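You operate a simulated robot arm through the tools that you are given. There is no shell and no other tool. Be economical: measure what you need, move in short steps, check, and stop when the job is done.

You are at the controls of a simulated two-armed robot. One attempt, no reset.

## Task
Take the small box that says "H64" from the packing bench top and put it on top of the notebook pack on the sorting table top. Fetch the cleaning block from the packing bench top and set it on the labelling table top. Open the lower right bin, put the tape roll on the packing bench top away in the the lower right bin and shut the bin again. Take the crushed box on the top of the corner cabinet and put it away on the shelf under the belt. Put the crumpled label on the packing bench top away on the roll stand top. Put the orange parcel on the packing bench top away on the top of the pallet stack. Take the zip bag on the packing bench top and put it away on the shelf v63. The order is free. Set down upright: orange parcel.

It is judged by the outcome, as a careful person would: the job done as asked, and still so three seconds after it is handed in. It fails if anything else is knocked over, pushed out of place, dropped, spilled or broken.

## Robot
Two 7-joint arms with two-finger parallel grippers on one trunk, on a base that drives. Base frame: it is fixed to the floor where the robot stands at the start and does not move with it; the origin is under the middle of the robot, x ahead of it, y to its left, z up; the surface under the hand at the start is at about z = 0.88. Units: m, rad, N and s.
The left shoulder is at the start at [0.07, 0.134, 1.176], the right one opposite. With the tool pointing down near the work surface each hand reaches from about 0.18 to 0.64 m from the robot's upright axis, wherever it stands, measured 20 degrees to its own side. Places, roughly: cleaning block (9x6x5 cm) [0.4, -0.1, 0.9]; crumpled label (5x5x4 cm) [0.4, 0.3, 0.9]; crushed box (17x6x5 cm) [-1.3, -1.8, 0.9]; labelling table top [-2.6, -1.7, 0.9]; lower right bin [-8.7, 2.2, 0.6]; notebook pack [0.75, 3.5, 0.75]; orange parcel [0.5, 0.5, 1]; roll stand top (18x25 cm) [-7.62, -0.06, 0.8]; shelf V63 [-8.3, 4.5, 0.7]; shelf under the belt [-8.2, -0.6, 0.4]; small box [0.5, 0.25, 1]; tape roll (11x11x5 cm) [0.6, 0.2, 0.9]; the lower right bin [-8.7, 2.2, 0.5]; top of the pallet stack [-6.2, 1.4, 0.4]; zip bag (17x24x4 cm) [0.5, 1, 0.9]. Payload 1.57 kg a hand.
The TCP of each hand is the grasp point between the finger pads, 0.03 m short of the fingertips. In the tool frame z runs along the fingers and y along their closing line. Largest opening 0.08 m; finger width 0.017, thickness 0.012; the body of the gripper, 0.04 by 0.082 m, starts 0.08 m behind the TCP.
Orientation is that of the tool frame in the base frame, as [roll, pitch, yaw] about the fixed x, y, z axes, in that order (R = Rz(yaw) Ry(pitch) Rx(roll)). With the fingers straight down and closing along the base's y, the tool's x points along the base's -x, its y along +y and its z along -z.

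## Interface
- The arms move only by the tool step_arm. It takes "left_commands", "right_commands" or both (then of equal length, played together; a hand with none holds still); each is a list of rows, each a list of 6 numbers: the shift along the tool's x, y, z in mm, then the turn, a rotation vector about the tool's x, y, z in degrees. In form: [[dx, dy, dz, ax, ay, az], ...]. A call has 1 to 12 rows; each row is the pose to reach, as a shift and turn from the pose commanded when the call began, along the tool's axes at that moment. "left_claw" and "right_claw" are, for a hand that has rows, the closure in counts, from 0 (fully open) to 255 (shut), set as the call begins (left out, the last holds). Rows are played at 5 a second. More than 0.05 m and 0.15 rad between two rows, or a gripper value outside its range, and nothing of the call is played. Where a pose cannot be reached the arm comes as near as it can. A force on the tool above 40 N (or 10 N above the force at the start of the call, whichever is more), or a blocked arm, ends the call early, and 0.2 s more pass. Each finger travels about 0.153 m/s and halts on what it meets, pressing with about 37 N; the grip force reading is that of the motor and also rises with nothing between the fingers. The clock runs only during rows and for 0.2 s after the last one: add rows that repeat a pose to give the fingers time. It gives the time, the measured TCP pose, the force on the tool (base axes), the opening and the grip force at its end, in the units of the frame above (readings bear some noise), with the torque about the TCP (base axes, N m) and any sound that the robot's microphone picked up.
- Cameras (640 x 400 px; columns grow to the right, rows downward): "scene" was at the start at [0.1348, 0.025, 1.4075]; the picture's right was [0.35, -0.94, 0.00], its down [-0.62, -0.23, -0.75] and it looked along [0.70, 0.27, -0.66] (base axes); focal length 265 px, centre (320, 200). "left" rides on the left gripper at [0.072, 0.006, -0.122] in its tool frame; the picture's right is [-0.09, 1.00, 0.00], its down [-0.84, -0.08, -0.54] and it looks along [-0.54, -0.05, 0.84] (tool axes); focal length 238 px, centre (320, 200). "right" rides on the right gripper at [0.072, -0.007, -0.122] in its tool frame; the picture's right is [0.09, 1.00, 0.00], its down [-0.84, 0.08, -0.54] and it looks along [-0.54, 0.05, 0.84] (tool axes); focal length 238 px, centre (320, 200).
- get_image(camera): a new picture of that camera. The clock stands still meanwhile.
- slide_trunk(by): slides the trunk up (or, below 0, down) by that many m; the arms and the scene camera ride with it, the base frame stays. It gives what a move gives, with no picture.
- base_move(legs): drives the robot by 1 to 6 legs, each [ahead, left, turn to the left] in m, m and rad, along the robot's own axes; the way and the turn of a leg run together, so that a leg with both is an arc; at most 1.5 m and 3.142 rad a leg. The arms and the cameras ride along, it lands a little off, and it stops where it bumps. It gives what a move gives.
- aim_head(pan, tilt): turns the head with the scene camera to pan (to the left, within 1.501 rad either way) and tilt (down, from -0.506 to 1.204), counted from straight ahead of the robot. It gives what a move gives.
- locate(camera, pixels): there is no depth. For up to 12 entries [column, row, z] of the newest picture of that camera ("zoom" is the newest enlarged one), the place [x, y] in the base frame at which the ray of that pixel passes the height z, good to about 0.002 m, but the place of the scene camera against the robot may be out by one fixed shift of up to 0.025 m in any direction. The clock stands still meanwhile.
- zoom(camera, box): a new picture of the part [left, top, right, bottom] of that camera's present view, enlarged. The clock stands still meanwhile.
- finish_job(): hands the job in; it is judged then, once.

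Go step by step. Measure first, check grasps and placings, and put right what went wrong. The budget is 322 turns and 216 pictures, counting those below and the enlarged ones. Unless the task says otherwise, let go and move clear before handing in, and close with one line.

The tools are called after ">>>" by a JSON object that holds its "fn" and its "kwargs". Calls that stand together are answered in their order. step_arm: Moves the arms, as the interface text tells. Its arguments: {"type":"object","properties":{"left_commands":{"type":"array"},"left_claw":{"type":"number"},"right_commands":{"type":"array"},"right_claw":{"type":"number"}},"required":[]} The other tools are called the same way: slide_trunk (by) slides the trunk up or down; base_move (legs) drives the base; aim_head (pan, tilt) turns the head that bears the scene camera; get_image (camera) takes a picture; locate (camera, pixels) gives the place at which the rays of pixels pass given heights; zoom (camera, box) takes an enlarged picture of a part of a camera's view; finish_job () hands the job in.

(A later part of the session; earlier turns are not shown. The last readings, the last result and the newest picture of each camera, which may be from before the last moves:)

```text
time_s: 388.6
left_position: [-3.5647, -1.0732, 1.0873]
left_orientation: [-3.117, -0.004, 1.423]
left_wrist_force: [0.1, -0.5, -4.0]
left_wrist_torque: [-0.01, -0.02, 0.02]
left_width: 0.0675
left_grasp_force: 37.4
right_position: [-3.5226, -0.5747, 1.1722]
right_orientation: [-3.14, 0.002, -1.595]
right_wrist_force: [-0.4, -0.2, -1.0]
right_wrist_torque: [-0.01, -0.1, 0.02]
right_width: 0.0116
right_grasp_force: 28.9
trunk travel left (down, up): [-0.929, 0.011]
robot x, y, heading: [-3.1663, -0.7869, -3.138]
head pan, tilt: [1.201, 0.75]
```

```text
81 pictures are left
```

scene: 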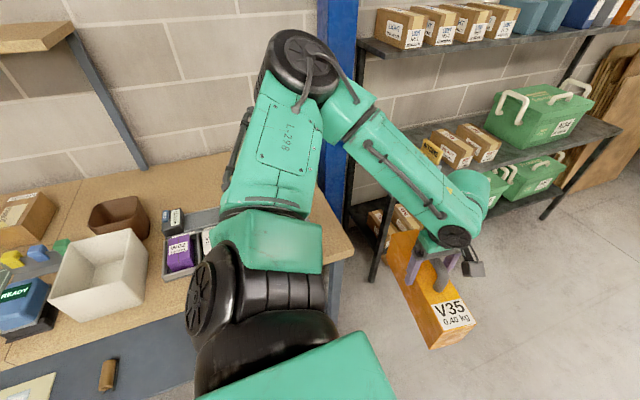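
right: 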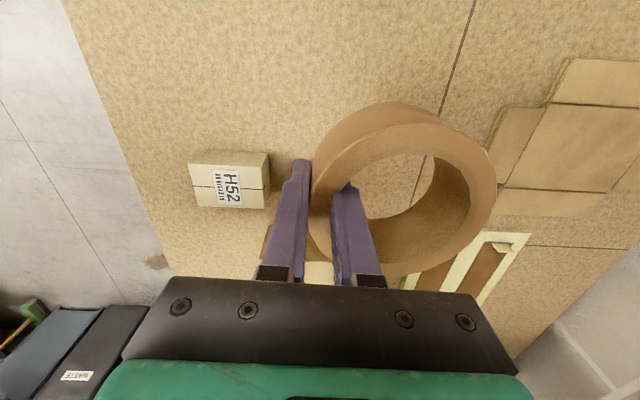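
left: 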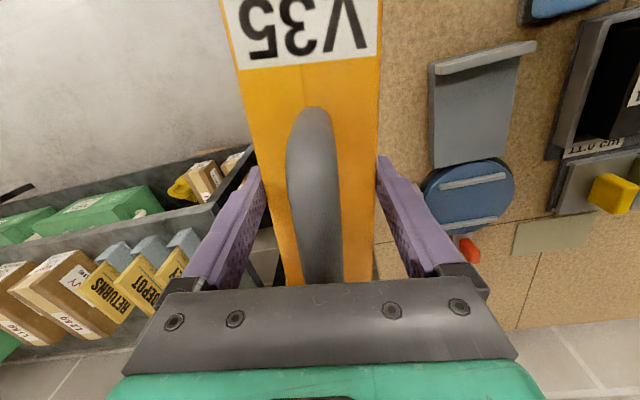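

The block's spot is hidden by my arm; I'll back up 0.5 m to view it.

>>> {"fn": "base_move", "kwargs": {"legs": [[-0.5, -0.15, 0]]}}

>>> {"fn": "aim_head", "kwargs": {"pan": 0.6, "tilt": 0.6}}

>>> {"fn": "get_image", "kwargs": {"camera": "scene"}}

```text
time_s: 391.6
left_position: [-3.0673, -0.92, 1.0867]
left_orientation: [-3.12, -0.003, 1.423]
left_wrist_force: [-0.3, 0.1, -3.4]
left_wrist_torque: [-0.03, -0.03, -0.03]
left_width: 0.0675
left_grasp_force: 37.3
right_position: [-3.0259, -0.4207, 1.1728]
right_orientation: [-3.141, -0.001, -1.592]
right_wrist_force: [0.3, -0.8, -1.8]
right_wrist_torque: [-0.02, -0.1, 0.01]
right_width: 0.0119
right_grasp_force: 29.1
trunk travel left (down, up): [-0.929, 0.011]
robot x, y, heading: [-2.6674, -0.6387, -3.139]
head pan, tilt: [1.201, 0.75]
```

```text
time_s: 392.6
left_position: [-3.0641, -0.9195, 1.0862]
left_orientation: [-3.117, -0.002, 1.424]
left_wrist_force: [1.2, 0.1, -3.7]
left_wrist_torque: [-0.02, -0.01, -0.01]
left_width: 0.0678
left_grasp_force: 37.7
right_position: [-3.0243, -0.4209, 1.1724]
right_orientation: [3.142, 0.001, -1.593]
right_wrist_force: [-0.4, 0.7, -1.7]
right_wrist_torque: [-0.02, -0.06, 0.01]
right_width: 0.0118
right_grasp_force: 28.9
trunk travel left (down, up): [-0.929, 0.011]
robot x, y, heading: [-2.6673, -0.6335, -3.133]
head pan, tilt: [0.6, 0.6]
```

```text
80 pictures are left
```

scene: 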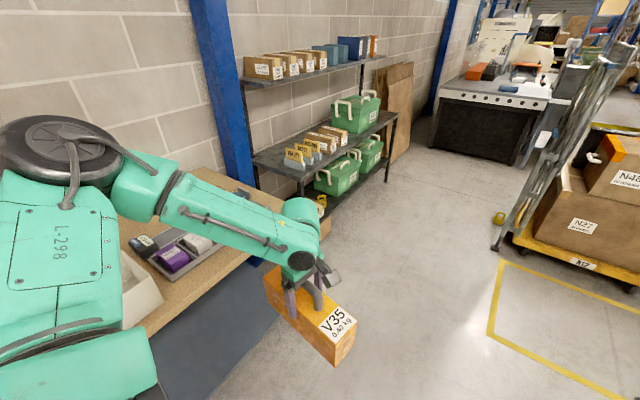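

The forearm hides that spot; turning the robot left ~1 rad will show it between the hands (still clear of the table edge).

>>> {"fn": "base_move", "kwargs": {"legs": [[0, 0, 0.95]]}}

>>> {"fn": "aim_head", "kwargs": {"pan": 0.0, "tilt": 0.6}}

>>> {"fn": "get_image", "kwargs": {"camera": "scene"}}

```text
time_s: 395.4
left_position: [-2.6789, -1.125, 1.0877]
left_orientation: [-3.116, -0.003, 2.356]
left_wrist_force: [-0.6, 0.5, -4.6]
left_wrist_torque: [0.0, 0.01, -0.01]
left_width: 0.0674
left_grasp_force: 37.0
right_position: [-3.0564, -0.7962, 1.1725]
right_orientation: [-3.141, 0.0, -0.662]
right_wrist_force: [-0.1, 0.7, -1.1]
right_wrist_torque: [0.06, -0.05, -0.03]
right_width: 0.0113
right_grasp_force: 28.7
trunk travel left (down, up): [-0.929, 0.011]
robot x, y, heading: [-2.6685, -0.6407, -2.203]
head pan, tilt: [0.6, 0.6]
```

```text
time_s: 396.4
left_position: [-2.6782, -1.1257, 1.0876]
left_orientation: [-3.116, -0.005, 2.357]
left_wrist_force: [0.0, 0.8, -4.5]
left_wrist_torque: [-0.02, 0.0, 0.03]
left_width: 0.0674
left_grasp_force: 36.9
right_position: [-3.0553, -0.7967, 1.1722]
right_orientation: [3.141, -0.001, -0.66]
right_wrist_force: [-1.0, 0.7, -2.0]
right_wrist_torque: [0.07, -0.06, -0.02]
right_width: 0.0119
right_grasp_force: 29.3
trunk travel left (down, up): [-0.929, 0.011]
robot x, y, heading: [-2.6695, -0.6375, -2.201]
head pan, tilt: [0.0, 0.6]
```

```text
79 pictures are left
```

scene: 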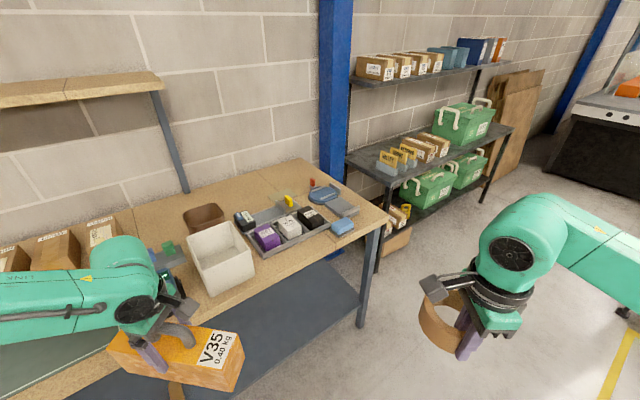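

The cleaning block is still in place at (342,226) and the table is undisturbed. I'll turn back and continue toward the aisle in shorter, checked moves.

>>> {"fn": "base_move", "kwargs": {"legs": [[0, 0, -0.942], [1.1, 0, 0], [0, 0.34, 0]]}}

>>> {"fn": "aim_head", "kwargs": {"pan": 0.0, "tilt": 0.5}}

>>> {"fn": "get_image", "kwargs": {"camera": "scene"}}

```text
time_s: 406.3
left_position: [-4.1868, -1.2314, 1.0879]
left_orientation: [-3.117, -0.002, 1.396]
left_wrist_force: [0.1, 0.3, -3.8]
left_wrist_torque: [-0.06, -0.01, 0.04]
left_width: 0.0676
left_grasp_force: 37.3
right_position: [-4.1342, -0.735, 1.1726]
right_orientation: [-3.142, 0.0, -1.621]
right_wrist_force: [0.8, 0.1, -1.9]
right_wrist_torque: [-0.02, -0.11, -0.02]
right_width: 0.0118
right_grasp_force: 29.4
trunk travel left (down, up): [-0.929, 0.011]
robot x, y, heading: [-3.785, -0.9617, 3.122]
head pan, tilt: [0.0, 0.6]
```

```text
time_s: 407.0
left_position: [-4.1878, -1.2329, 1.088]
left_orientation: [-3.116, -0.003, 1.397]
left_wrist_force: [0.0, -0.4, -3.7]
left_wrist_torque: [-0.01, 0.0, -0.01]
left_width: 0.0676
left_grasp_force: 36.2
right_position: [-4.134, -0.7358, 1.1718]
right_orientation: [3.14, 0.0, -1.623]
right_wrist_force: [0.2, -0.2, -1.9]
right_wrist_torque: [0.0, -0.09, -0.02]
right_width: 0.0119
right_grasp_force: 29.4
trunk travel left (down, up): [-0.929, 0.011]
robot x, y, heading: [-3.7804, -0.9602, 3.123]
head pan, tilt: [0.0, 0.499]
```

```text
78 pictures are left
```

scene: 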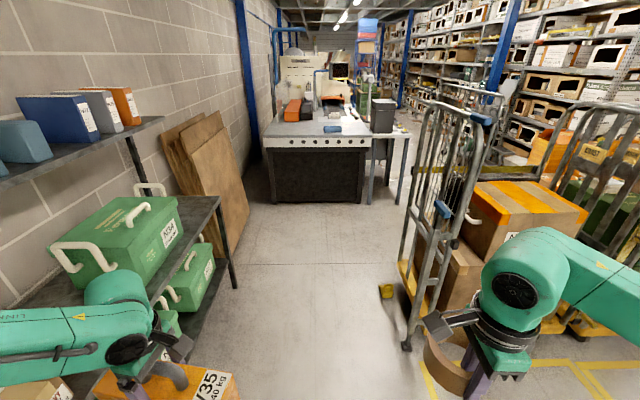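

The aisle is clear; proceed through it.

>>> {"fn": "base_move", "kwargs": {"legs": [[1.1, 0.0, 0.015], [1.1, 0, 0]]}}

```text
time_s: 418.0
left_position: [-6.416, -1.1532, 1.087]
left_orientation: [-3.116, -0.003, 1.377]
left_wrist_force: [0.3, 0.0, -3.9]
left_wrist_torque: [0.02, 0.0, 0.0]
left_width: 0.0675
left_grasp_force: 37.3
right_position: [-6.3504, -0.6577, 1.1729]
right_orientation: [3.141, -0.001, -1.64]
right_wrist_force: [0.5, 0.4, -1.4]
right_wrist_torque: [-0.01, -0.05, 0.03]
right_width: 0.0116
right_grasp_force: 29.4
trunk travel left (down, up): [-0.929, 0.011]
robot x, y, heading: [-6.0054, -0.8922, 3.101]
head pan, tilt: [0.0, 0.499]
```

Now into the cross-aisle and turn to face the pallet stack.

>>> {"fn": "base_move", "kwargs": {"legs": [[0.15, 0, 0.04], [0, -1.3, 0], [0, 0, -1.57]]}}

>>> {"fn": "aim_head", "kwargs": {"pan": 0.1, "tilt": 0.75}}

>>> {"fn": "get_image", "kwargs": {"camera": "scene"}}

```text
time_s: 429.3
left_position: [-6.406, 0.8159, 1.0876]
left_orientation: [-3.119, -0.003, -0.179]
left_wrist_force: [0.0, 0.0, -3.5]
left_wrist_torque: [0.0, 0.02, -0.02]
left_width: 0.0675
left_grasp_force: 36.8
right_position: [-5.9085, 0.759, 1.1721]
right_orientation: [3.142, -0.001, 3.086]
right_wrist_force: [0.5, 0.7, -0.6]
right_wrist_torque: [-0.07, 0.0, 0.02]
right_width: 0.0113
right_grasp_force: 29.3
trunk travel left (down, up): [-0.929, 0.011]
robot x, y, heading: [-6.1396, 0.4042, 1.547]
head pan, tilt: [0.0, 0.499]
```

```text
time_s: 430.1
left_position: [-6.4061, 0.8152, 1.0869]
left_orientation: [-3.118, -0.005, -0.18]
left_wrist_force: [0.0, 0.9, -3.6]
left_wrist_torque: [-0.03, 0.0, -0.04]
left_width: 0.0676
left_grasp_force: 36.9
right_position: [-5.9084, 0.7586, 1.1722]
right_orientation: [-3.141, 0.001, 3.083]
right_wrist_force: [-0.9, 0.0, -1.3]
right_wrist_torque: [-0.06, -0.02, 0.01]
right_width: 0.0118
right_grasp_force: 28.8
trunk travel left (down, up): [-0.929, 0.011]
robot x, y, heading: [-6.1418, 0.4096, 1.543]
head pan, tilt: [0.099, 0.75]
```

```text
77 pictures are left
```

scene: 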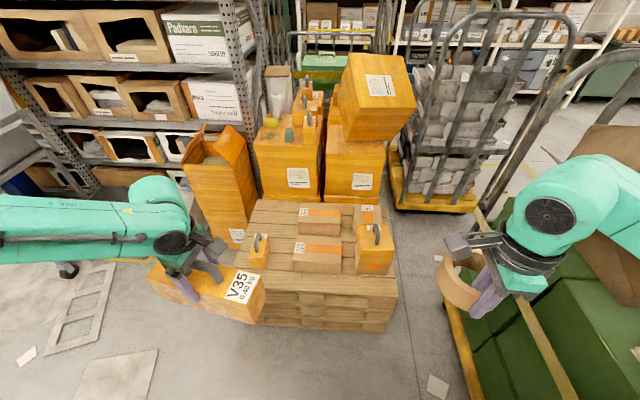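

>>> {"fn": "zoom", "kwargs": {"camera": "scene", "box": [220, 180, 420, 340]}}

>>> {"fn": "locate", "kwargs": {"camera": "scene", "pixels": [[235, 271, 0.4], [399, 278, 0.4], [250, 200, 0.4], [388, 203, 0.4], [268, 267, 0.4], [293, 270, 0.4], [357, 273, 0.4], [341, 272, 0.4], [302, 230, 0.4], [240, 235, 0.4]]}}

```text
2.50 times, centred on (320, 260) of scene
```

zoom: 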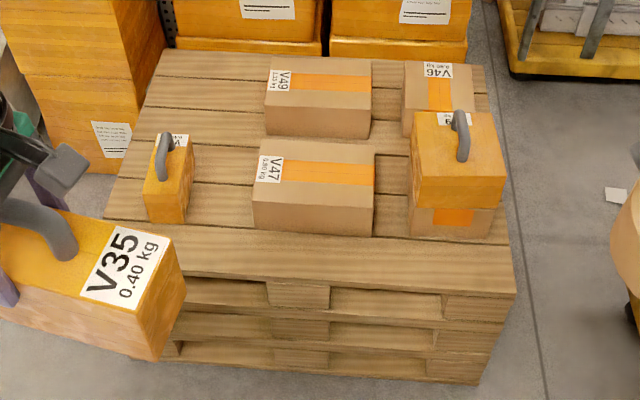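

```text
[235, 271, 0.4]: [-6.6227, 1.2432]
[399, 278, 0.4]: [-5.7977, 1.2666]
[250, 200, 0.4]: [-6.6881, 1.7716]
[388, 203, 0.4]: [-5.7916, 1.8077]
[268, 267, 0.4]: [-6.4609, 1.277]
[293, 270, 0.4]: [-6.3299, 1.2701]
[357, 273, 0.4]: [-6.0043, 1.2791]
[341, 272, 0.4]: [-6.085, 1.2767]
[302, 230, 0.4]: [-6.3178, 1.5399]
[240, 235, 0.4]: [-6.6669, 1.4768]
```

>>> {"fn": "locate", "kwargs": {"camera": "scene", "pixels": [[318, 274, 0.4], [318, 292, 0.4], [398, 297, 0.4], [268, 268, 0.4], [240, 288, 0.4], [341, 273, 0.4], [357, 274, 0.4], [389, 274, 0.4]]}}

```text
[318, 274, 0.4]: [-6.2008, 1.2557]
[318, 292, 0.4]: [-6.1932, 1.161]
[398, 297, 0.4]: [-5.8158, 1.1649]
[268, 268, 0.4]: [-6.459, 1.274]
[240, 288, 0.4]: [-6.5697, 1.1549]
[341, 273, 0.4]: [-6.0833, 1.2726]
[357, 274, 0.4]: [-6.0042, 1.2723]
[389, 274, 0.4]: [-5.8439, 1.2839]
```

The gap between the small orange parcel and carton V47 (x −6.46…−6.33) fits the parcel lengthwise. I'll turn the left hand to its natural yaw, raise the right hand, and approach.

>>> {"fn": "step_arm", "kwargs": {"left_commands": [[0, 0, 0, 0, 0, 8], [0, 0, 0, 0, 0, 16], [0, 0, 0, 0, 0, 24], [0, 0, 0, 0, 0, 32], [0, 0, 0, 0, 0, 40], [0, 0, 0, 0, 0, 48], [0, 0, 0, 0, 0, 56], [0, 0, 0, 0, 0, 64], [0, 0, 0, 0, 0, 72], [0, 0, 0, 0, 0, 79.6]], "right_commands": [[0, 0, -20, 0, 0, 0], [0, 0, -40, 0, 0, 0], [0, 0, -60, 0, 0, 0], [0, 0, -80, 0, 0, 0], [0, 0, -100, 0, 0, 0], [0, 0, -120, 0, 0, 0], [0, 0, -140, 0, 0, 0], [0, 0, -160, 0, 0, 0], [0, 0, -180, 0, 0, 0], [0, 0, -200, 0, 0, 0]]}}

>>> {"fn": "slide_trunk", "kwargs": {"by": -0.3}}

>>> {"fn": "base_move", "kwargs": {"legs": [[0.36, 0.04, 0.02]]}}

>>> {"fn": "get_image", "kwargs": {"camera": "left"}}

>>> {"fn": "get_image", "kwargs": {"camera": "scene"}}

```text
time_s: 432.2
left_position: [-6.4063, 0.815, 1.0878]
left_orientation: [-3.132, 0.021, -1.573]
left_wrist_force: [-0.5, 0.7, -3.7]
left_wrist_torque: [-0.02, -0.03, 0.01]
left_width: 0.0678
left_grasp_force: 36.6
right_position: [-5.9078, 0.7582, 1.373]
right_orientation: [3.141, 0.0, 3.085]
right_wrist_force: [-0.2, -0.4, -0.6]
right_wrist_torque: [-0.07, 0.01, 0.0]
right_width: 0.0118
right_grasp_force: 29.0
trunk travel left (down, up): [-0.929, 0.011]
robot x, y, heading: [-6.1382, 0.4091, 1.545]
head pan, tilt: [0.099, 0.75]
```

```text
time_s: 435.2
left_position: [-6.4053, 0.8147, 0.7867]
left_orientation: [-3.134, 0.022, -1.568]
left_wrist_force: [0.1, -0.1, -3.7]
left_wrist_torque: [-0.01, 0.01, 0.07]
left_width: 0.0675
left_grasp_force: 37.6
right_position: [-5.9071, 0.7584, 1.0732]
right_orientation: [-3.141, 0.001, 3.087]
right_wrist_force: [0.2, 0.1, -1.7]
right_wrist_torque: [-0.09, 0.0, 0.01]
right_width: 0.0116
right_grasp_force: 29.0
trunk travel left (down, up): [-0.629, 0.311]
robot x, y, heading: [-6.1364, 0.4109, 1.548]
head pan, tilt: [0.099, 0.75]
```

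```text
time_s: 437.6
left_position: [-6.4501, 1.1669, 0.7875]
left_orientation: [-3.135, 0.023, -1.544]
left_wrist_force: [-0.1, 1.4, -4.4]
left_wrist_torque: [-0.03, -0.02, -0.02]
left_width: 0.0676
left_grasp_force: 36.8
right_position: [-5.9518, 1.1228, 1.0729]
right_orientation: [-3.139, 0.0, 3.108]
right_wrist_force: [0.0, 0.4, -1.8]
right_wrist_torque: [-0.09, 0.01, 0.0]
right_width: 0.0118
right_grasp_force: 28.8
trunk travel left (down, up): [-0.629, 0.311]
robot x, y, heading: [-6.1739, 0.7661, 1.575]
head pan, tilt: [0.099, 0.75]
```

```text
75 pictures are left
```

left: 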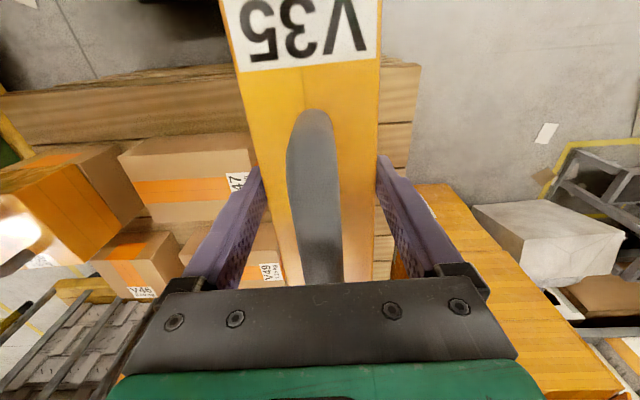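

```text
74 pictures are left
```

scene: 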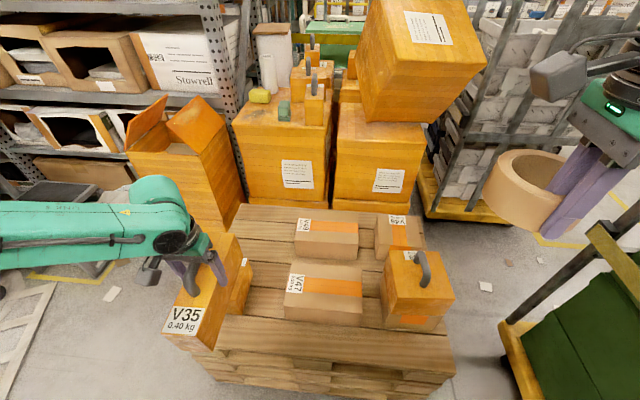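

>>> {"fn": "locate", "kwargs": {"camera": "left", "pixels": [[400, 66, 0.4], [420, 66, 0.4], [400, 66, 0.45], [100, 82, 0.4], [100, 82, 0.45], [247, 133, 0.47], [118, 157, 0.47], [145, 222, 0.42]]}}

>>> {"fn": "locate", "kwargs": {"camera": "scene", "pixels": [[440, 372, 0.4], [300, 352, 0.4], [440, 372, 0.45], [300, 352, 0.45], [285, 318, 0.4], [285, 318, 0.45], [361, 327, 0.4], [243, 313, 0.4], [252, 300, 0.4], [290, 263, 0.47]]}}

>>> {"fn": "zoom", "kwargs": {"camera": "scene", "box": [160, 220, 320, 380]}}

```text
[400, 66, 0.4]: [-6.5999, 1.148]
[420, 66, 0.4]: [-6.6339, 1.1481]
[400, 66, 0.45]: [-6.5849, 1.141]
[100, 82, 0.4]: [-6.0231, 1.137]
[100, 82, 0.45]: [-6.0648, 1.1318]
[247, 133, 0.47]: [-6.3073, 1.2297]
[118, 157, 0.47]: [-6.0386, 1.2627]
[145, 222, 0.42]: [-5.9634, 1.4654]
```

```text
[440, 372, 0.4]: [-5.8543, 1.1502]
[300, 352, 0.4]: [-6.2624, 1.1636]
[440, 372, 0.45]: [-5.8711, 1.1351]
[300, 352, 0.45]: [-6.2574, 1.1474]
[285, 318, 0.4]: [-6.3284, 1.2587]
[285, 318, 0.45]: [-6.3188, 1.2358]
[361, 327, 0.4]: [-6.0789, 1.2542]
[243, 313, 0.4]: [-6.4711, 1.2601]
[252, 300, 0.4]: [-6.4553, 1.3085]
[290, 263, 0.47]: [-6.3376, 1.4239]
```

```text
2.50 times, centred on (240, 300) of scene
```

zoom: 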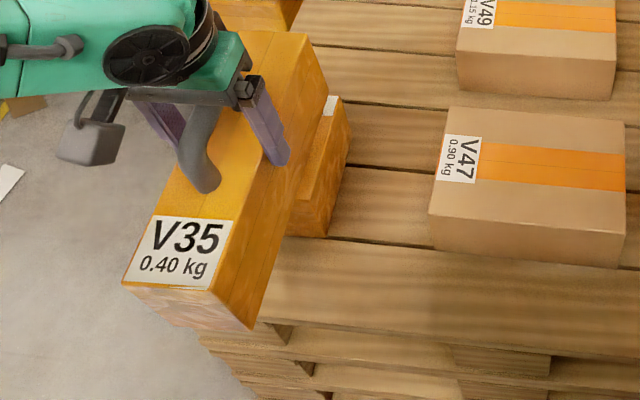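

Gap confirmed (x −6.465…−6.32). I'll move the parcel over (−6.397, 1.33) and lower with the trunk.

>>> {"fn": "step_arm", "kwargs": {"left_commands": [[-35, -14, 0, 0, 0, 0], [-70, -28, 0, 0, 0, 0], [-105, -42, 0, 0, 0, 0], [-140, -54, 0, 0, 0, 0], [-162, -58, 0, 0, 0, 1.5]]}}

>>> {"fn": "slide_trunk", "kwargs": {"by": -0.2}}

>>> {"fn": "get_image", "kwargs": {"camera": "scene"}}

>>> {"fn": "get_image", "kwargs": {"camera": "left"}}

```text
time_s: 438.8
left_position: [-6.404, 1.3136, 0.8017]
left_orientation: [-3.133, 0.024, -1.571]
left_wrist_force: [-0.7, 0.7, -4.4]
left_wrist_torque: [-0.02, 0.05, -0.04]
left_width: 0.0675
left_grasp_force: 37.5
left hand out of reach, approached as far as the arm can: row 5
right_position: [-5.9522, 1.1227, 1.0731]
right_orientation: [-3.141, 0.0, 3.11]
right_wrist_force: [-0.7, 0.3, -0.8]
right_wrist_torque: [-0.04, 0.01, 0.01]
right_width: 0.0115
right_grasp_force: 29.5
trunk travel left (down, up): [-0.629, 0.311]
robot x, y, heading: [-6.1727, 0.7684, 1.57]
head pan, tilt: [0.099, 0.75]
```

```text
time_s: 440.9
left_position: [-6.4045, 1.3144, 0.6029]
left_orientation: [-3.134, 0.026, -1.572]
left_wrist_force: [-1.0, 0.3, -4.3]
left_wrist_torque: [0.01, 0.01, -0.04]
left_width: 0.0677
left_grasp_force: 37.3
right_position: [-5.9509, 1.1246, 0.8722]
right_orientation: [3.14, -0.001, 3.11]
right_wrist_force: [0.7, 0.1, -0.9]
right_wrist_torque: [-0.03, 0.03, 0.0]
right_width: 0.0115
right_grasp_force: 28.9
trunk travel left (down, up): [-0.429, 0.511]
robot x, y, heading: [-6.1725, 0.768, 1.571]
head pan, tilt: [0.099, 0.75]
```

```text
72 pictures are left
```

scene: 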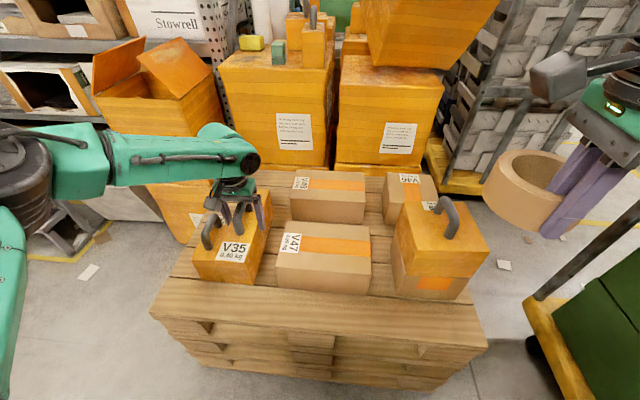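

```text
71 pictures are left
```

left: 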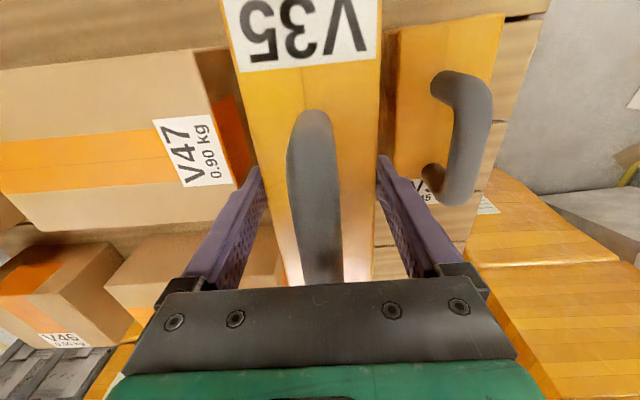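

>>> {"fn": "locate", "kwargs": {"camera": "left", "pixels": [[397, 40, 0.5], [388, 145, 0.5], [397, 40, 0.45], [192, 52, 0.47], [225, 160, 0.47], [218, 60, 0.4], [380, 30, 0.6], [225, 10, 0.6]]}}

```text
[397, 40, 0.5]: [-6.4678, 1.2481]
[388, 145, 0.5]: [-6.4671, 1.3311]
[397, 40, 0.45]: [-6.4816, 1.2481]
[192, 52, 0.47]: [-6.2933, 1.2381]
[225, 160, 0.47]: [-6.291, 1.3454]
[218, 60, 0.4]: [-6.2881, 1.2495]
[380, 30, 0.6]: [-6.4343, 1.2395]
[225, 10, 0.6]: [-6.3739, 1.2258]
```

Shift 2 cm toward the gap's middle, then lower.

>>> {"fn": "step_arm", "kwargs": {"left_commands": [[0, -10, 0, 0, 0, 0], [0, -20, 0, 0, 0, 0]]}}

>>> {"fn": "slide_trunk", "kwargs": {"by": -0.08}}

>>> {"fn": "get_image", "kwargs": {"camera": "left"}}

```text
time_s: 441.5
left_position: [-6.3872, 1.3084, 0.6034]
left_orientation: [-3.133, 0.027, -1.572]
left_wrist_force: [-0.4, -0.5, -4.1]
left_wrist_torque: [-0.01, 0.0, -0.02]
left_width: 0.0677
left_grasp_force: 36.7
left hand out of reach, approached as far as the arm can: row 1, 2
right_position: [-5.9517, 1.1246, 0.8724]
right_orientation: [3.14, 0.0, 3.109]
right_wrist_force: [0.0, -0.3, -1.6]
right_wrist_torque: [-0.07, 0.01, -0.01]
right_width: 0.0116
right_grasp_force: 29.8
trunk travel left (down, up): [-0.429, 0.511]
robot x, y, heading: [-6.1735, 0.7692, 1.57]
head pan, tilt: [0.099, 0.75]
```

```text
time_s: 442.7
left_position: [-6.3853, 1.3097, 0.5327]
left_orientation: [-3.136, 0.047, -1.572]
left_wrist_force: [-3.1, 9.6, 36.7]
left_wrist_torque: [0.26, 1.23, -0.05]
left_width: 0.0681
left_grasp_force: 37.1
right_position: [-5.9501, 1.1201, 0.794]
right_orientation: [3.136, -0.002, 3.11]
right_wrist_force: [0.3, 0.5, -2.0]
right_wrist_torque: [-0.09, 0.03, 0.01]
right_width: 0.0118
right_grasp_force: 29.0
trunk travel left (down, up): [-0.349, 0.591]
robot x, y, heading: [-6.1754, 0.768, 1.574]
head pan, tilt: [0.099, 0.75]
```

```text
70 pictures are left
```

left: 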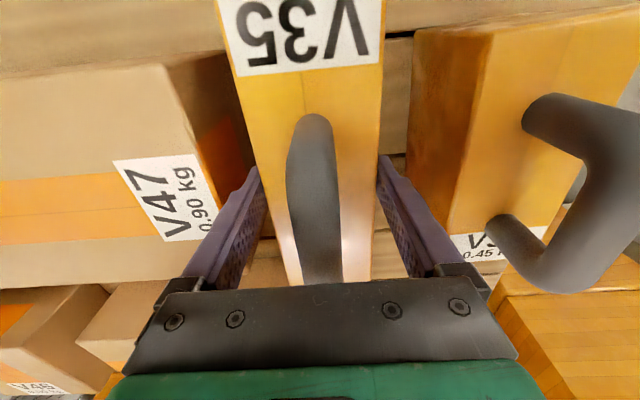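

Contact with the pallet at TCP z 0.533 (36 N); relieve slightly, then release.

>>> {"fn": "slide_trunk", "kwargs": {"by": 0.008}}

>>> {"fn": "zoom", "kwargs": {"camera": "scene", "box": [160, 180, 400, 360]}}

```text
time_s: 443.3
left_position: [-6.3862, 1.3068, 0.5309]
left_orientation: [-3.133, 0.026, -1.573]
left_wrist_force: [0.8, 3.5, 6.8]
left_wrist_torque: [0.95, 0.25, -0.33]
left_width: 0.0676
left_grasp_force: 36.9
right_position: [-5.9516, 1.1238, 0.8009]
right_orientation: [3.141, -0.002, 3.109]
right_wrist_force: [-0.3, -0.4, -1.2]
right_wrist_torque: [-0.01, 0.02, -0.02]
right_width: 0.0119
right_grasp_force: 29.0
trunk travel left (down, up): [-0.357, 0.583]
robot x, y, heading: [-6.1737, 0.766, 1.569]
head pan, tilt: [0.099, 0.75]
```

```text
2.22 times, centred on (280, 270) of scene
```

zoom: 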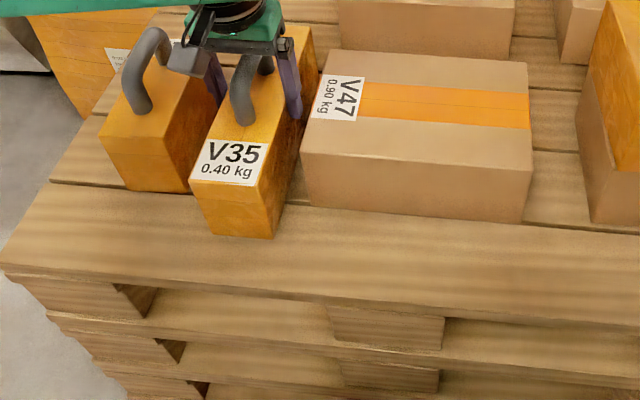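

>>> {"fn": "step_arm", "kwargs": {"left_commands": [[0, 0, 0, 0, 0, 0], [0, 0, 0, 0, 0, 0], [0, 0, 0, 0, 0, 0]], "left_claw": 0}}

>>> {"fn": "slide_trunk", "kwargs": {"by": 0.25}}

>>> {"fn": "zoom", "kwargs": {"camera": "scene", "box": [160, 180, 440, 400]}}

```text
time_s: 444.1
left_position: [-6.3857, 1.3094, 0.5314]
left_orientation: [-3.133, 0.028, -1.571]
left_wrist_force: [-0.5, -0.3, 0.4]
left_wrist_torque: [-0.03, 0.0, 0.0]
left_width: 0.08
left_grasp_force: 0.1
right_position: [-5.9504, 1.1233, 0.8014]
right_orientation: [3.14, 0.0, 3.112]
right_wrist_force: [0.4, 0.1, -1.7]
right_wrist_torque: [-0.07, 0.01, 0.0]
right_width: 0.0116
right_grasp_force: 28.9
trunk travel left (down, up): [-0.357, 0.583]
robot x, y, heading: [-6.1728, 0.7657, 1.57]
head pan, tilt: [0.099, 0.75]
```

```text
time_s: 446.7
left_position: [-6.3861, 1.3086, 0.7815]
left_orientation: [-3.133, 0.029, -1.57]
left_wrist_force: [0.5, 1.3, 0.4]
left_wrist_torque: [0.02, -0.03, 0.02]
left_width: 0.0801
left_grasp_force: 0.1
right_position: [-5.9517, 1.1257, 1.0512]
right_orientation: [3.141, 0.001, 3.111]
right_wrist_force: [0.6, 0.4, -1.2]
right_wrist_torque: [-0.07, 0.01, 0.03]
right_width: 0.0115
right_grasp_force: 29.6
trunk travel left (down, up): [-0.607, 0.333]
robot x, y, heading: [-6.1751, 0.7661, 1.573]
head pan, tilt: [0.099, 0.75]
```

```text
1.82 times, centred on (300, 290) of scene
```

zoom: 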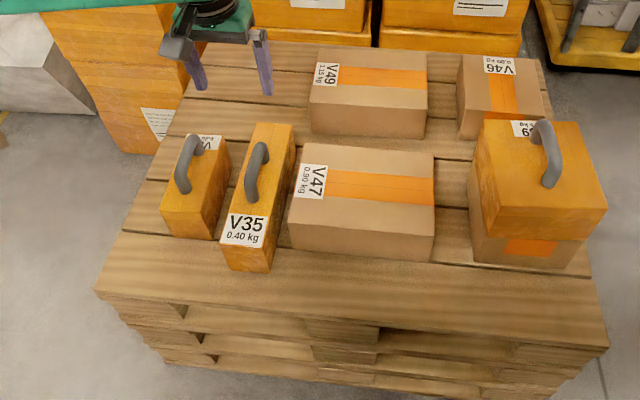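

The orange parcel stands upright on the pallet stack. Next, the bin: back off, turn west and drive down the corridor to look.

>>> {"fn": "base_move", "kwargs": {"legs": [[-0.2, 0, 0], [0, 0, 1.568], [1.2, 0, 0]]}}

>>> {"fn": "aim_head", "kwargs": {"pan": -0.6, "tilt": 0.35}}

>>> {"fn": "get_image", "kwargs": {"camera": "scene"}}

```text
time_s: 457.7
left_position: [-7.8874, 0.3357, 0.7826]
left_orientation: [-3.134, 0.026, 0.01]
left_wrist_force: [0.4, -0.2, -0.8]
left_wrist_torque: [0.01, 0.01, -0.04]
left_width: 0.08
left_grasp_force: 0.1
right_position: [-7.7073, 0.7726, 1.0504]
right_orientation: [3.141, 0.0, -1.593]
right_wrist_force: [0.0, 0.2, -1.9]
right_wrist_torque: [-0.03, -0.06, -0.02]
right_width: 0.0116
right_grasp_force: 28.5
trunk travel left (down, up): [-0.607, 0.333]
robot x, y, heading: [-7.3511, 0.5579, -3.133]
head pan, tilt: [0.099, 0.75]
```

```text
time_s: 458.8
left_position: [-7.8898, 0.3365, 0.7819]
left_orientation: [-3.133, 0.027, 0.01]
left_wrist_force: [0.3, -0.3, 0.2]
left_wrist_torque: [0.02, 0.0, 0.0]
left_width: 0.0802
left_grasp_force: 0.1
right_position: [-7.7084, 0.7733, 1.0508]
right_orientation: [3.142, 0.0, -1.592]
right_wrist_force: [0.0, -1.1, -1.1]
right_wrist_torque: [0.0, -0.06, 0.0]
right_width: 0.0115
right_grasp_force: 29.4
trunk travel left (down, up): [-0.607, 0.333]
robot x, y, heading: [-7.3525, 0.55, -3.127]
head pan, tilt: [-0.6, 0.351]
```

```text
67 pictures are left
```

scene: 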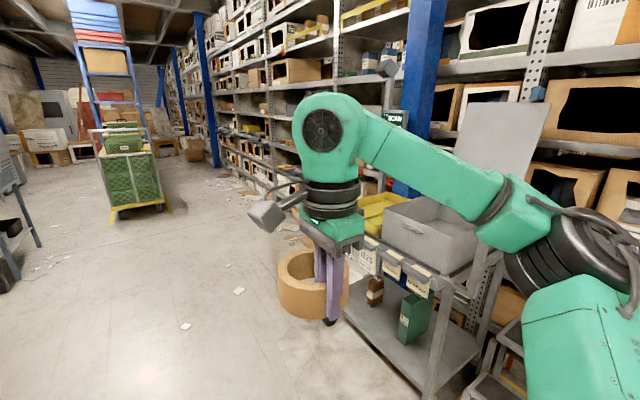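

>>> {"fn": "base_move", "kwargs": {"legs": [[1.2, 0, 0.0], [0, 0, -1.58]]}}

>>> {"fn": "aim_head", "kwargs": {"pan": 0.0, "tilt": 0.45}}

>>> {"fn": "get_image", "kwargs": {"camera": "scene"}}

```text
time_s: 468.6
left_position: [-8.7322, 1.0882, 0.7828]
left_orientation: [-3.133, 0.029, -1.586]
left_wrist_force: [-0.5, 0.1, 0.7]
left_wrist_torque: [0.0, -0.02, -0.01]
left_width: 0.0801
left_grasp_force: 0.1
right_position: [-8.3002, 0.8963, 1.0506]
right_orientation: [3.141, 0.0, 3.096]
right_wrist_force: [0.2, 0.7, -0.6]
right_wrist_torque: [-0.11, -0.01, 0.02]
right_width: 0.0117
right_grasp_force: 29.0
trunk travel left (down, up): [-0.607, 0.333]
robot x, y, heading: [-8.5291, 0.5461, 1.556]
head pan, tilt: [-0.6, 0.351]
```

```text
time_s: 469.6
left_position: [-8.7314, 1.0881, 0.7808]
left_orientation: [-3.134, 0.027, -1.588]
left_wrist_force: [-0.3, 0.7, 0.2]
left_wrist_torque: [0.02, 0.01, -0.02]
left_width: 0.0799
left_grasp_force: 0.1
right_position: [-8.3001, 0.8953, 1.0511]
right_orientation: [-3.14, 0.0, 3.094]
right_wrist_force: [-0.6, -0.6, -1.8]
right_wrist_torque: [-0.06, -0.02, 0.03]
right_width: 0.0118
right_grasp_force: 29.2
trunk travel left (down, up): [-0.607, 0.333]
robot x, y, heading: [-8.529, 0.5476, 1.554]
head pan, tilt: [0.0, 0.45]
```

```text
66 pictures are left
```

scene: 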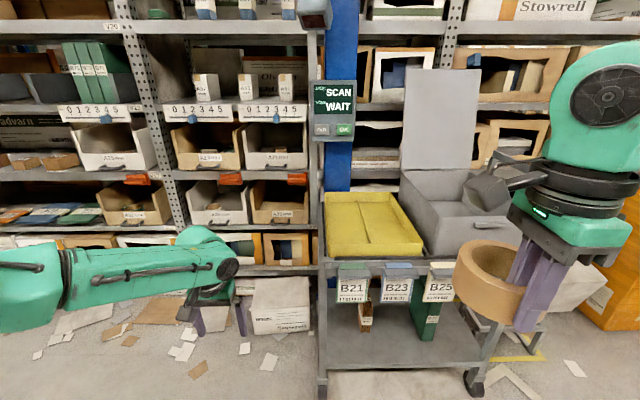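

>>> {"fn": "zoom", "kwargs": {"camera": "scene", "box": [150, 100, 330, 250]}}

>>> {"fn": "locate", "kwargs": {"camera": "scene", "pixels": [[252, 222, 0.5], [308, 222, 0.5], [282, 217, 0.55], [297, 178, 0.7], [321, 380, 0], [265, 235, 0.48]]}}

```text
2.67 times, centred on (240, 175) of scene
```

zoom: 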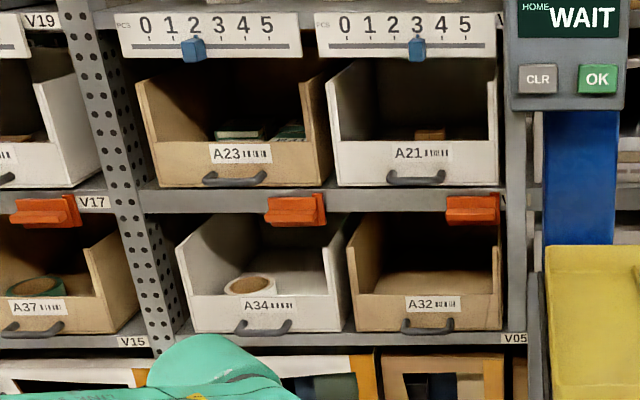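

```text
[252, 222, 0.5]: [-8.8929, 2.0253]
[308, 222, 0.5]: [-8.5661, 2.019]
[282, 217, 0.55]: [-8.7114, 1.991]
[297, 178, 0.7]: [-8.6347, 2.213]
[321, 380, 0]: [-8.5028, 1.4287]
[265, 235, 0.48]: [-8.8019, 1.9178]
```

A32 is the lower right bin (handle at about (−8.71, 1.98), z≈0.52); the cart on the right blocks a straight stance. I'll approach from the left with the robot angled so the left hand can pull the handle.

>>> {"fn": "base_move", "kwargs": {"legs": [[0, 0.4, 0.015], [0.75, 0, 0], [0, 0, -0.75]]}}

>>> {"fn": "aim_head", "kwargs": {"pan": 0.5, "tilt": 0.75}}

>>> {"fn": "get_image", "kwargs": {"camera": "scene"}}

```text
time_s: 476.4
left_position: [-9.0937, 1.8558, 0.7829]
left_orientation: [-3.14, 0.021, -1.642]
left_wrist_force: [-2.0, -3.0, 1.8]
left_wrist_torque: [0.33, -0.1, -0.02]
left_width: 0.0798
left_grasp_force: 0.1
right_position: [-8.6711, 1.6399, 1.0512]
right_orientation: [-3.142, 0.0, 3.033]
right_wrist_force: [-0.4, -0.1, -2.1]
right_wrist_torque: [-0.08, -0.02, 0.01]
right_width: 0.0121
right_grasp_force: 28.9
trunk travel left (down, up): [-0.607, 0.333]
robot x, y, heading: [-8.9216, 1.3038, 1.491]
head pan, tilt: [0.0, 0.45]
stopped in leg 3: the force on the tool passed its limit at 65 N (the readings are from after the stop); the commanded pose is now the measured one
```

```text
time_s: 477.3
left_position: [-9.0935, 1.8566, 0.7825]
left_orientation: [-3.14, 0.021, -1.641]
left_wrist_force: [-1.0, -4.1, 2.6]
left_wrist_torque: [0.39, -0.12, -0.01]
left_width: 0.0798
left_grasp_force: 0.2
right_position: [-8.6704, 1.6391, 1.0509]
right_orientation: [-3.141, 0.002, 3.031]
right_wrist_force: [0.6, -0.8, -2.2]
right_wrist_torque: [-0.07, 0.02, 0.0]
right_width: 0.0118
right_grasp_force: 29.0
trunk travel left (down, up): [-0.607, 0.333]
robot x, y, heading: [-8.9197, 1.3016, 1.492]
head pan, tilt: [0.499, 0.75]
```

```text
64 pictures are left
```

scene: 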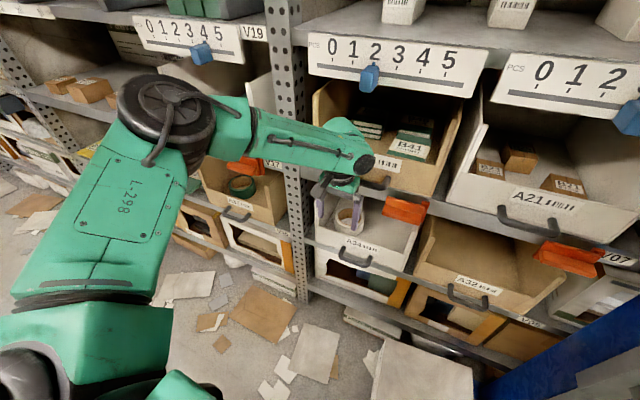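

The left hand touched the rack upright; I'll back straight off, then turn with clearance.

>>> {"fn": "base_move", "kwargs": {"legs": [[-0.3, 0, 0]]}}

>>> {"fn": "zoom", "kwargs": {"camera": "scene", "box": [240, 40, 640, 360]}}

```text
time_s: 479.4
left_position: [-9.1172, 1.5536, 0.7817]
left_orientation: [-3.14, 0.02, -1.64]
left_wrist_force: [-0.8, 0.7, -1.6]
left_wrist_torque: [0.0, -0.01, 0.01]
left_width: 0.0798
left_grasp_force: 0.1
right_position: [-8.6956, 1.3368, 1.0509]
right_orientation: [-3.14, -0.001, 3.034]
right_wrist_force: [-0.6, -0.8, -1.9]
right_wrist_torque: [-0.04, 0.0, -0.02]
right_width: 0.0116
right_grasp_force: 28.9
trunk travel left (down, up): [-0.607, 0.333]
robot x, y, heading: [-8.9436, 0.9994, 1.495]
head pan, tilt: [0.499, 0.75]
```

```text
1.25 times, centred on (440, 200) of scene
```

zoom: 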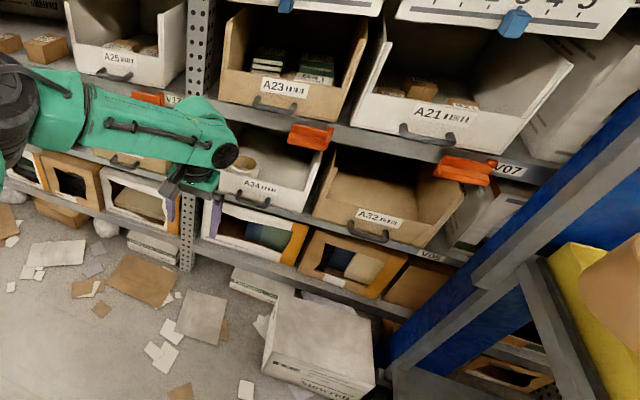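

>>> {"fn": "locate", "kwargs": {"camera": "zoom", "pixels": [[370, 235, 0.5], [352, 230, 0.5], [388, 238, 0.5], [370, 235, 0.55], [312, 210, 0.47], [425, 245, 0.47], [320, 185, 0.55], [438, 222, 0.55], [430, 135, 0.75]]}}

```text
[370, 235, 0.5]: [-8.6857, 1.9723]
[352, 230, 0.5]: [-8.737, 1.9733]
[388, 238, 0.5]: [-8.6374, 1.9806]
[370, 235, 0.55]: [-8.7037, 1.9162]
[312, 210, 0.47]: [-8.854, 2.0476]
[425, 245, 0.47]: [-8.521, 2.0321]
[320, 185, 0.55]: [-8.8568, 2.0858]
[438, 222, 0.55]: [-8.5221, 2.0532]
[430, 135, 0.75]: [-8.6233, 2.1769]
```

Bins look undisturbed. I'll turn the base, then orient the left hand to point forward with vertical closing for the handle.

>>> {"fn": "base_move", "kwargs": {"legs": [[0, 0, -0.69]]}}

>>> {"fn": "step_arm", "kwargs": {"left_commands": [[0, 0, 0, 0, 0, 8], [0, 0, 0, 0, 0, 16], [0, 0, 0, 0, 0, 24], [0, 0, 0, 0, 0, 32], [0, 0, 0, 0, 0, 40], [0, 0, 0, 0, 0, 46]], "right_commands": [[0, 0, -25, 0, 0, 0], [0, 0, -50, 0, 0, 0], [0, 0, -75, 0, 0, 0], [0, 0, -100, 0, 0, 0], [0, 0, -125, 0, 0, 0], [0, 0, -150, 0, 0, 0]]}}

>>> {"fn": "step_arm", "kwargs": {"left_commands": [[0, 0, 0, -8, 0, 0], [0, 0, 0, -16, 0, 0], [0, 0, 0, -24, 0, 0], [0, 0, 0, -32, 0, 0], [0, 0, 0, -40, 0, 0], [0, 0, 0, -48, 0, 0], [0, 0, 0, -56, 0, 0], [0, 0, 0, -64, 0, 0], [0, 0, 0, -70, 0, 0]]}}

```text
time_s: 481.7
left_position: [-8.7155, 1.5321, 0.7819]
left_orientation: [-3.14, 0.018, -2.35]
left_wrist_force: [-0.6, -0.6, 0.8]
left_wrist_torque: [0.01, 0.01, -0.01]
left_width: 0.0803
left_grasp_force: 0.0
right_position: [-8.5348, 1.0928, 1.0504]
right_orientation: [-3.14, 0.001, 2.322]
right_wrist_force: [-1.1, -0.2, -1.8]
right_wrist_torque: [-0.06, 0.06, -0.01]
right_width: 0.0116
right_grasp_force: 28.9
trunk travel left (down, up): [-0.607, 0.333]
robot x, y, heading: [-8.9446, 0.9986, 0.781]
head pan, tilt: [0.499, 0.75]
```

```text
time_s: 483.1
left_position: [-8.7139, 1.5324, 0.781]
left_orientation: [3.128, 0.014, 3.128]
left_wrist_force: [0.5, 0.1, -0.4]
left_wrist_torque: [-0.02, 0.01, -0.03]
left_width: 0.0798
left_grasp_force: 0.2
right_position: [-8.53, 1.0977, 1.1721]
right_orientation: [-3.139, 0.0, 2.324]
right_wrist_force: [1.3, -1.3, -2.2]
right_wrist_torque: [-0.03, 0.02, 0.04]
right_width: 0.0117
right_grasp_force: 29.1
right hand out of reach, approached as far as the arm can: row 5, 6
trunk travel left (down, up): [-0.607, 0.333]
robot x, y, heading: [-8.9411, 1.0014, 0.785]
head pan, tilt: [0.499, 0.75]
```

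```text
time_s: 485.1
left_position: [-8.7628, 1.5517, 0.8324]
left_orientation: [1.905, 0.017, 3.13]
left_wrist_force: [-0.2, -0.1, 0.5]
left_wrist_torque: [0.03, 0.0, -0.03]
left_width: 0.0801
left_grasp_force: 0.1
left hand out of reach, approached as far as the arm can: row 5, 6, 7, 8, 9
right_position: [-8.5303, 1.0985, 1.1722]
right_orientation: [-3.139, -0.001, 2.323]
right_wrist_force: [0.5, 0.6, -0.7]
right_wrist_torque: [-0.05, 0.03, 0.02]
right_width: 0.0117
right_grasp_force: 29.1
trunk travel left (down, up): [-0.607, 0.333]
robot x, y, heading: [-8.9443, 0.9964, 0.783]
head pan, tilt: [0.499, 0.75]
```

Orientation achieved (70° forward). Lower the trunk and approach partway, then look.

>>> {"fn": "slide_trunk", "kwargs": {"by": -0.3}}

>>> {"fn": "base_move", "kwargs": {"legs": [[0.19, 0.13, 0]]}}

>>> {"fn": "get_image", "kwargs": {"camera": "left"}}

>>> {"fn": "get_image", "kwargs": {"camera": "scene"}}

```text
time_s: 488.1
left_position: [-8.7636, 1.551, 0.5322]
left_orientation: [1.906, 0.014, 3.129]
left_wrist_force: [0.0, -0.1, 0.2]
left_wrist_torque: [0.02, 0.0, 0.01]
left_width: 0.0801
left_grasp_force: 0.0
right_position: [-8.5321, 1.0988, 0.8724]
right_orientation: [-3.141, 0.0, 2.322]
right_wrist_force: [0.0, 0.6, -1.1]
right_wrist_torque: [-0.02, 0.07, 0.01]
right_width: 0.0119
right_grasp_force: 29.2
trunk travel left (down, up): [-0.307, 0.633]
robot x, y, heading: [-8.9411, 0.9994, 0.782]
head pan, tilt: [0.499, 0.75]
```

```text
time_s: 489.8
left_position: [-8.7191, 1.7817, 0.5321]
left_orientation: [1.91, 0.013, 3.125]
left_wrist_force: [0.7, -0.4, 0.7]
left_wrist_torque: [-0.01, 0.01, -0.03]
left_width: 0.0799
left_grasp_force: 0.0
right_position: [-8.486, 1.3281, 0.8722]
right_orientation: [-3.14, 0.003, 2.32]
right_wrist_force: [0.5, 0.7, -1.1]
right_wrist_torque: [-0.07, 0.06, -0.01]
right_width: 0.0118
right_grasp_force: 28.9
trunk travel left (down, up): [-0.307, 0.633]
robot x, y, heading: [-8.901, 1.2294, 0.777]
head pan, tilt: [0.499, 0.75]
```

```text
62 pictures are left
```

left: 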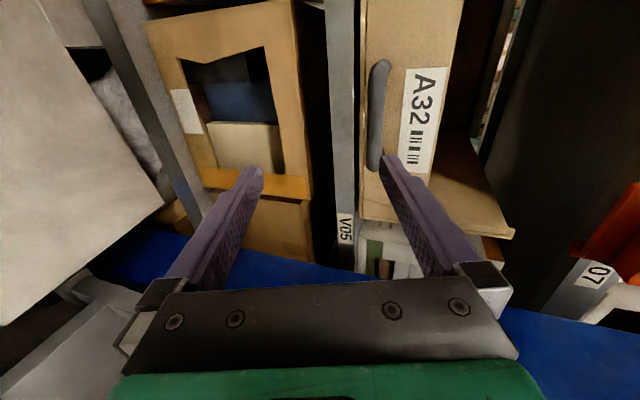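

```text
61 pictures are left
```

scene: 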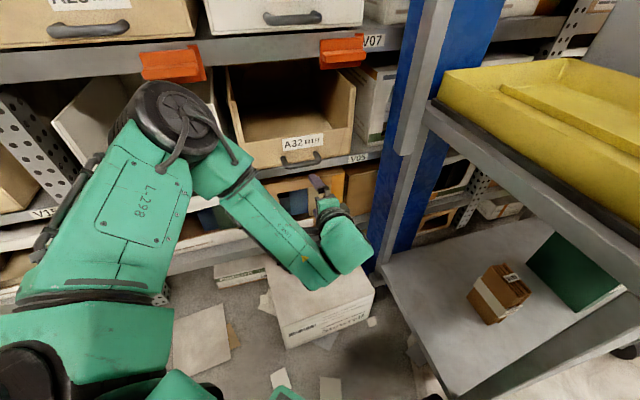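

Triangulated the handle bar at about (−8.712, 1.945, 0.542), width 0.13 along x. I'll narrow the opening, bring the base 12 cm closer and check.

>>> {"fn": "step_arm", "kwargs": {"left_commands": [[0, 5, 0, 0, 0, 0], [0, 10, 0, 0, 0, 0]], "left_claw": 90}}

>>> {"fn": "base_move", "kwargs": {"legs": [[0.075, 0.075, 0]]}}

>>> {"fn": "get_image", "kwargs": {"camera": "left"}}

```text
time_s: 490.4
left_position: [-8.719, 1.7834, 0.5425]
left_orientation: [1.909, 0.016, 3.126]
left_wrist_force: [0.4, -0.2, 0.0]
left_wrist_torque: [0.01, -0.06, 0.01]
left_width: 0.0519
left_grasp_force: 0.0
right_position: [-8.4882, 1.3274, 0.8725]
right_orientation: [-3.139, 0.0, 2.318]
right_wrist_force: [0.0, 0.2, -1.5]
right_wrist_torque: [-0.04, 0.05, -0.04]
right_width: 0.0118
right_grasp_force: 28.8
trunk travel left (down, up): [-0.307, 0.633]
robot x, y, heading: [-8.9019, 1.2301, 0.775]
head pan, tilt: [0.499, 0.75]
```

```text
time_s: 491.6
left_position: [-8.7176, 1.8897, 0.5418]
left_orientation: [1.91, 0.014, 3.125]
left_wrist_force: [-0.3, -0.3, 0.2]
left_wrist_torque: [0.03, -0.02, 0.02]
left_width: 0.0519
left_grasp_force: 0.0
right_position: [-8.4867, 1.4331, 0.8736]
right_orientation: [-3.139, 0.002, 2.317]
right_wrist_force: [0.0, 0.1, -1.4]
right_wrist_torque: [-0.08, 0.04, 0.01]
right_width: 0.0117
right_grasp_force: 29.3
trunk travel left (down, up): [-0.307, 0.633]
robot x, y, heading: [-8.9005, 1.3397, 0.775]
head pan, tilt: [0.499, 0.75]
```

```text
60 pictures are left
```

left: 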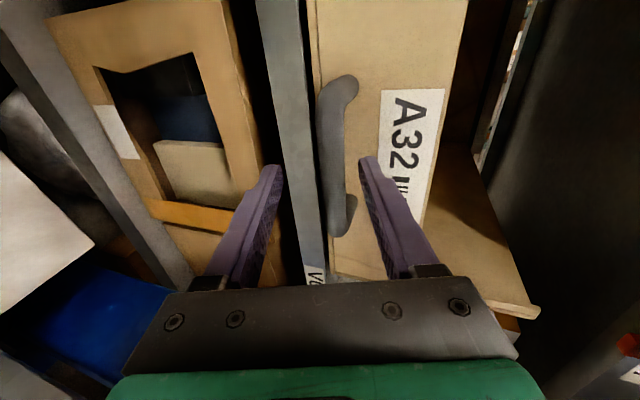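

>>> {"fn": "locate", "kwargs": {"camera": "left", "pixels": [[325, 155, 0.55], [325, 155, 0.54], [325, 155, 0.53], [325, 155, 0.52], [325, 155, 0.51], [345, 82, 0.53], [340, 230, 0.53]]}}

>>> {"fn": "locate", "kwargs": {"camera": "scene", "pixels": [[300, 160, 0.54], [300, 160, 0.53], [300, 160, 0.52], [300, 160, 0.51]]}}

```text
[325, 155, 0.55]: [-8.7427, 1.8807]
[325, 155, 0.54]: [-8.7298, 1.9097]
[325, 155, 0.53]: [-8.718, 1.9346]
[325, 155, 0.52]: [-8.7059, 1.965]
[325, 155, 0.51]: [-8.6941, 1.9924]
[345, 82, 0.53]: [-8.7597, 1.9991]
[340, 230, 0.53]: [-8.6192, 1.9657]
```

```text
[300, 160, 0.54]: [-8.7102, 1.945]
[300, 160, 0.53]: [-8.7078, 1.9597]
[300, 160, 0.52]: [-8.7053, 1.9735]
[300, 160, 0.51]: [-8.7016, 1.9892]
```

Bar ≈ (−8.71, 1.952, 0.524). Advance along the tool axis 47 mm and close.

>>> {"fn": "step_arm", "kwargs": {"left_commands": [[-5, 4, 15, 0, 0, 0], [-5, 4, 30, 0, 0, 0], [-5, 4, 40, 0, 0, 0], [-5, 4, 47, 0, 0, 0]]}}

>>> {"fn": "get_image", "kwargs": {"camera": "left"}}

```text
time_s: 492.1
left_position: [-8.7115, 1.9048, 0.541]
left_orientation: [1.904, 0.013, 3.122]
left_wrist_force: [-5.8, -15.4, 6.6]
left_wrist_torque: [0.65, -0.15, 0.4]
left_width: 0.053
left_grasp_force: 0.7
right_position: [-8.488, 1.4319, 0.8735]
right_orientation: [-3.141, 0.002, 2.318]
right_wrist_force: [0.4, 0.0, -2.5]
right_wrist_torque: [-0.05, 0.07, -0.02]
right_width: 0.012
right_grasp_force: 29.2
trunk travel left (down, up): [-0.307, 0.633]
robot x, y, heading: [-8.9006, 1.3406, 0.777]
head pan, tilt: [0.499, 0.75]
stopped in row 2 (left hand): the force on the tool passed its limit at 49 N (the readings are from after the stop); the commanded pose is now the measured one
```

```text
59 pictures are left
```

left: 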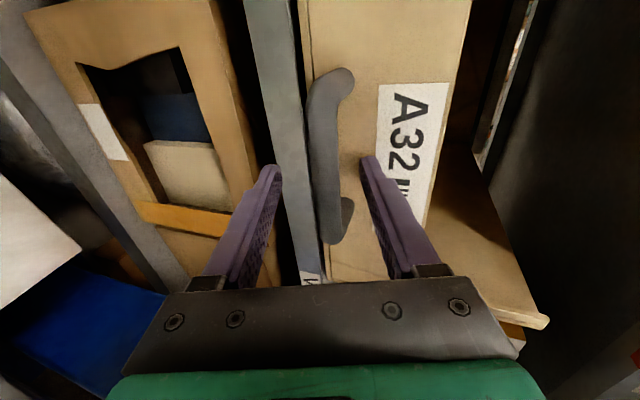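

The upper fingertip touched the bin wall, so the bar is already between the fingers. Back off 3 mm and close.

>>> {"fn": "step_arm", "kwargs": {"left_commands": [[0, 0, -3, 0, 0, 0], [0, 0, -3, 0, 0, 0], [0, 0, -3, 0, 0, 0], [0, 0, -3, 0, 0, 0]], "left_claw": 255}}

>>> {"fn": "get_image", "kwargs": {"camera": "left"}}

```text
time_s: 493.1
left_position: [-8.7111, 1.9015, 0.5455]
left_orientation: [1.898, 0.016, 3.122]
left_wrist_force: [0.4, 4.7, 27.8]
left_wrist_torque: [-0.1, 0.41, 0.68]
left_width: 0.0159
left_grasp_force: 30.8
right_position: [-8.4878, 1.4298, 0.8734]
right_orientation: [3.139, 0.0, 2.319]
right_wrist_force: [0.4, 0.1, -0.6]
right_wrist_torque: [-0.08, 0.03, -0.01]
right_width: 0.0117
right_grasp_force: 28.7
trunk travel left (down, up): [-0.307, 0.633]
robot x, y, heading: [-8.8974, 1.3357, 0.773]
head pan, tilt: [0.499, 0.75]
```

```text
58 pictures are left
```

left: 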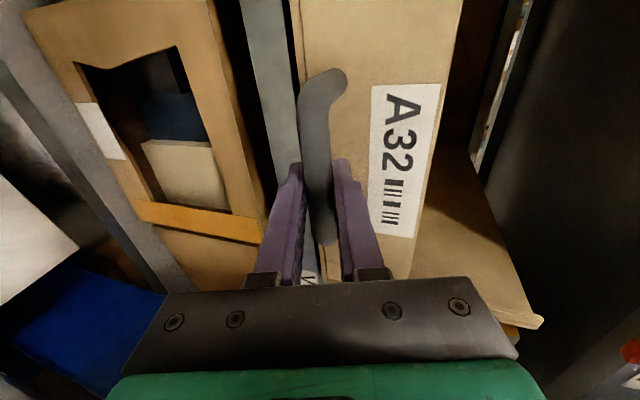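

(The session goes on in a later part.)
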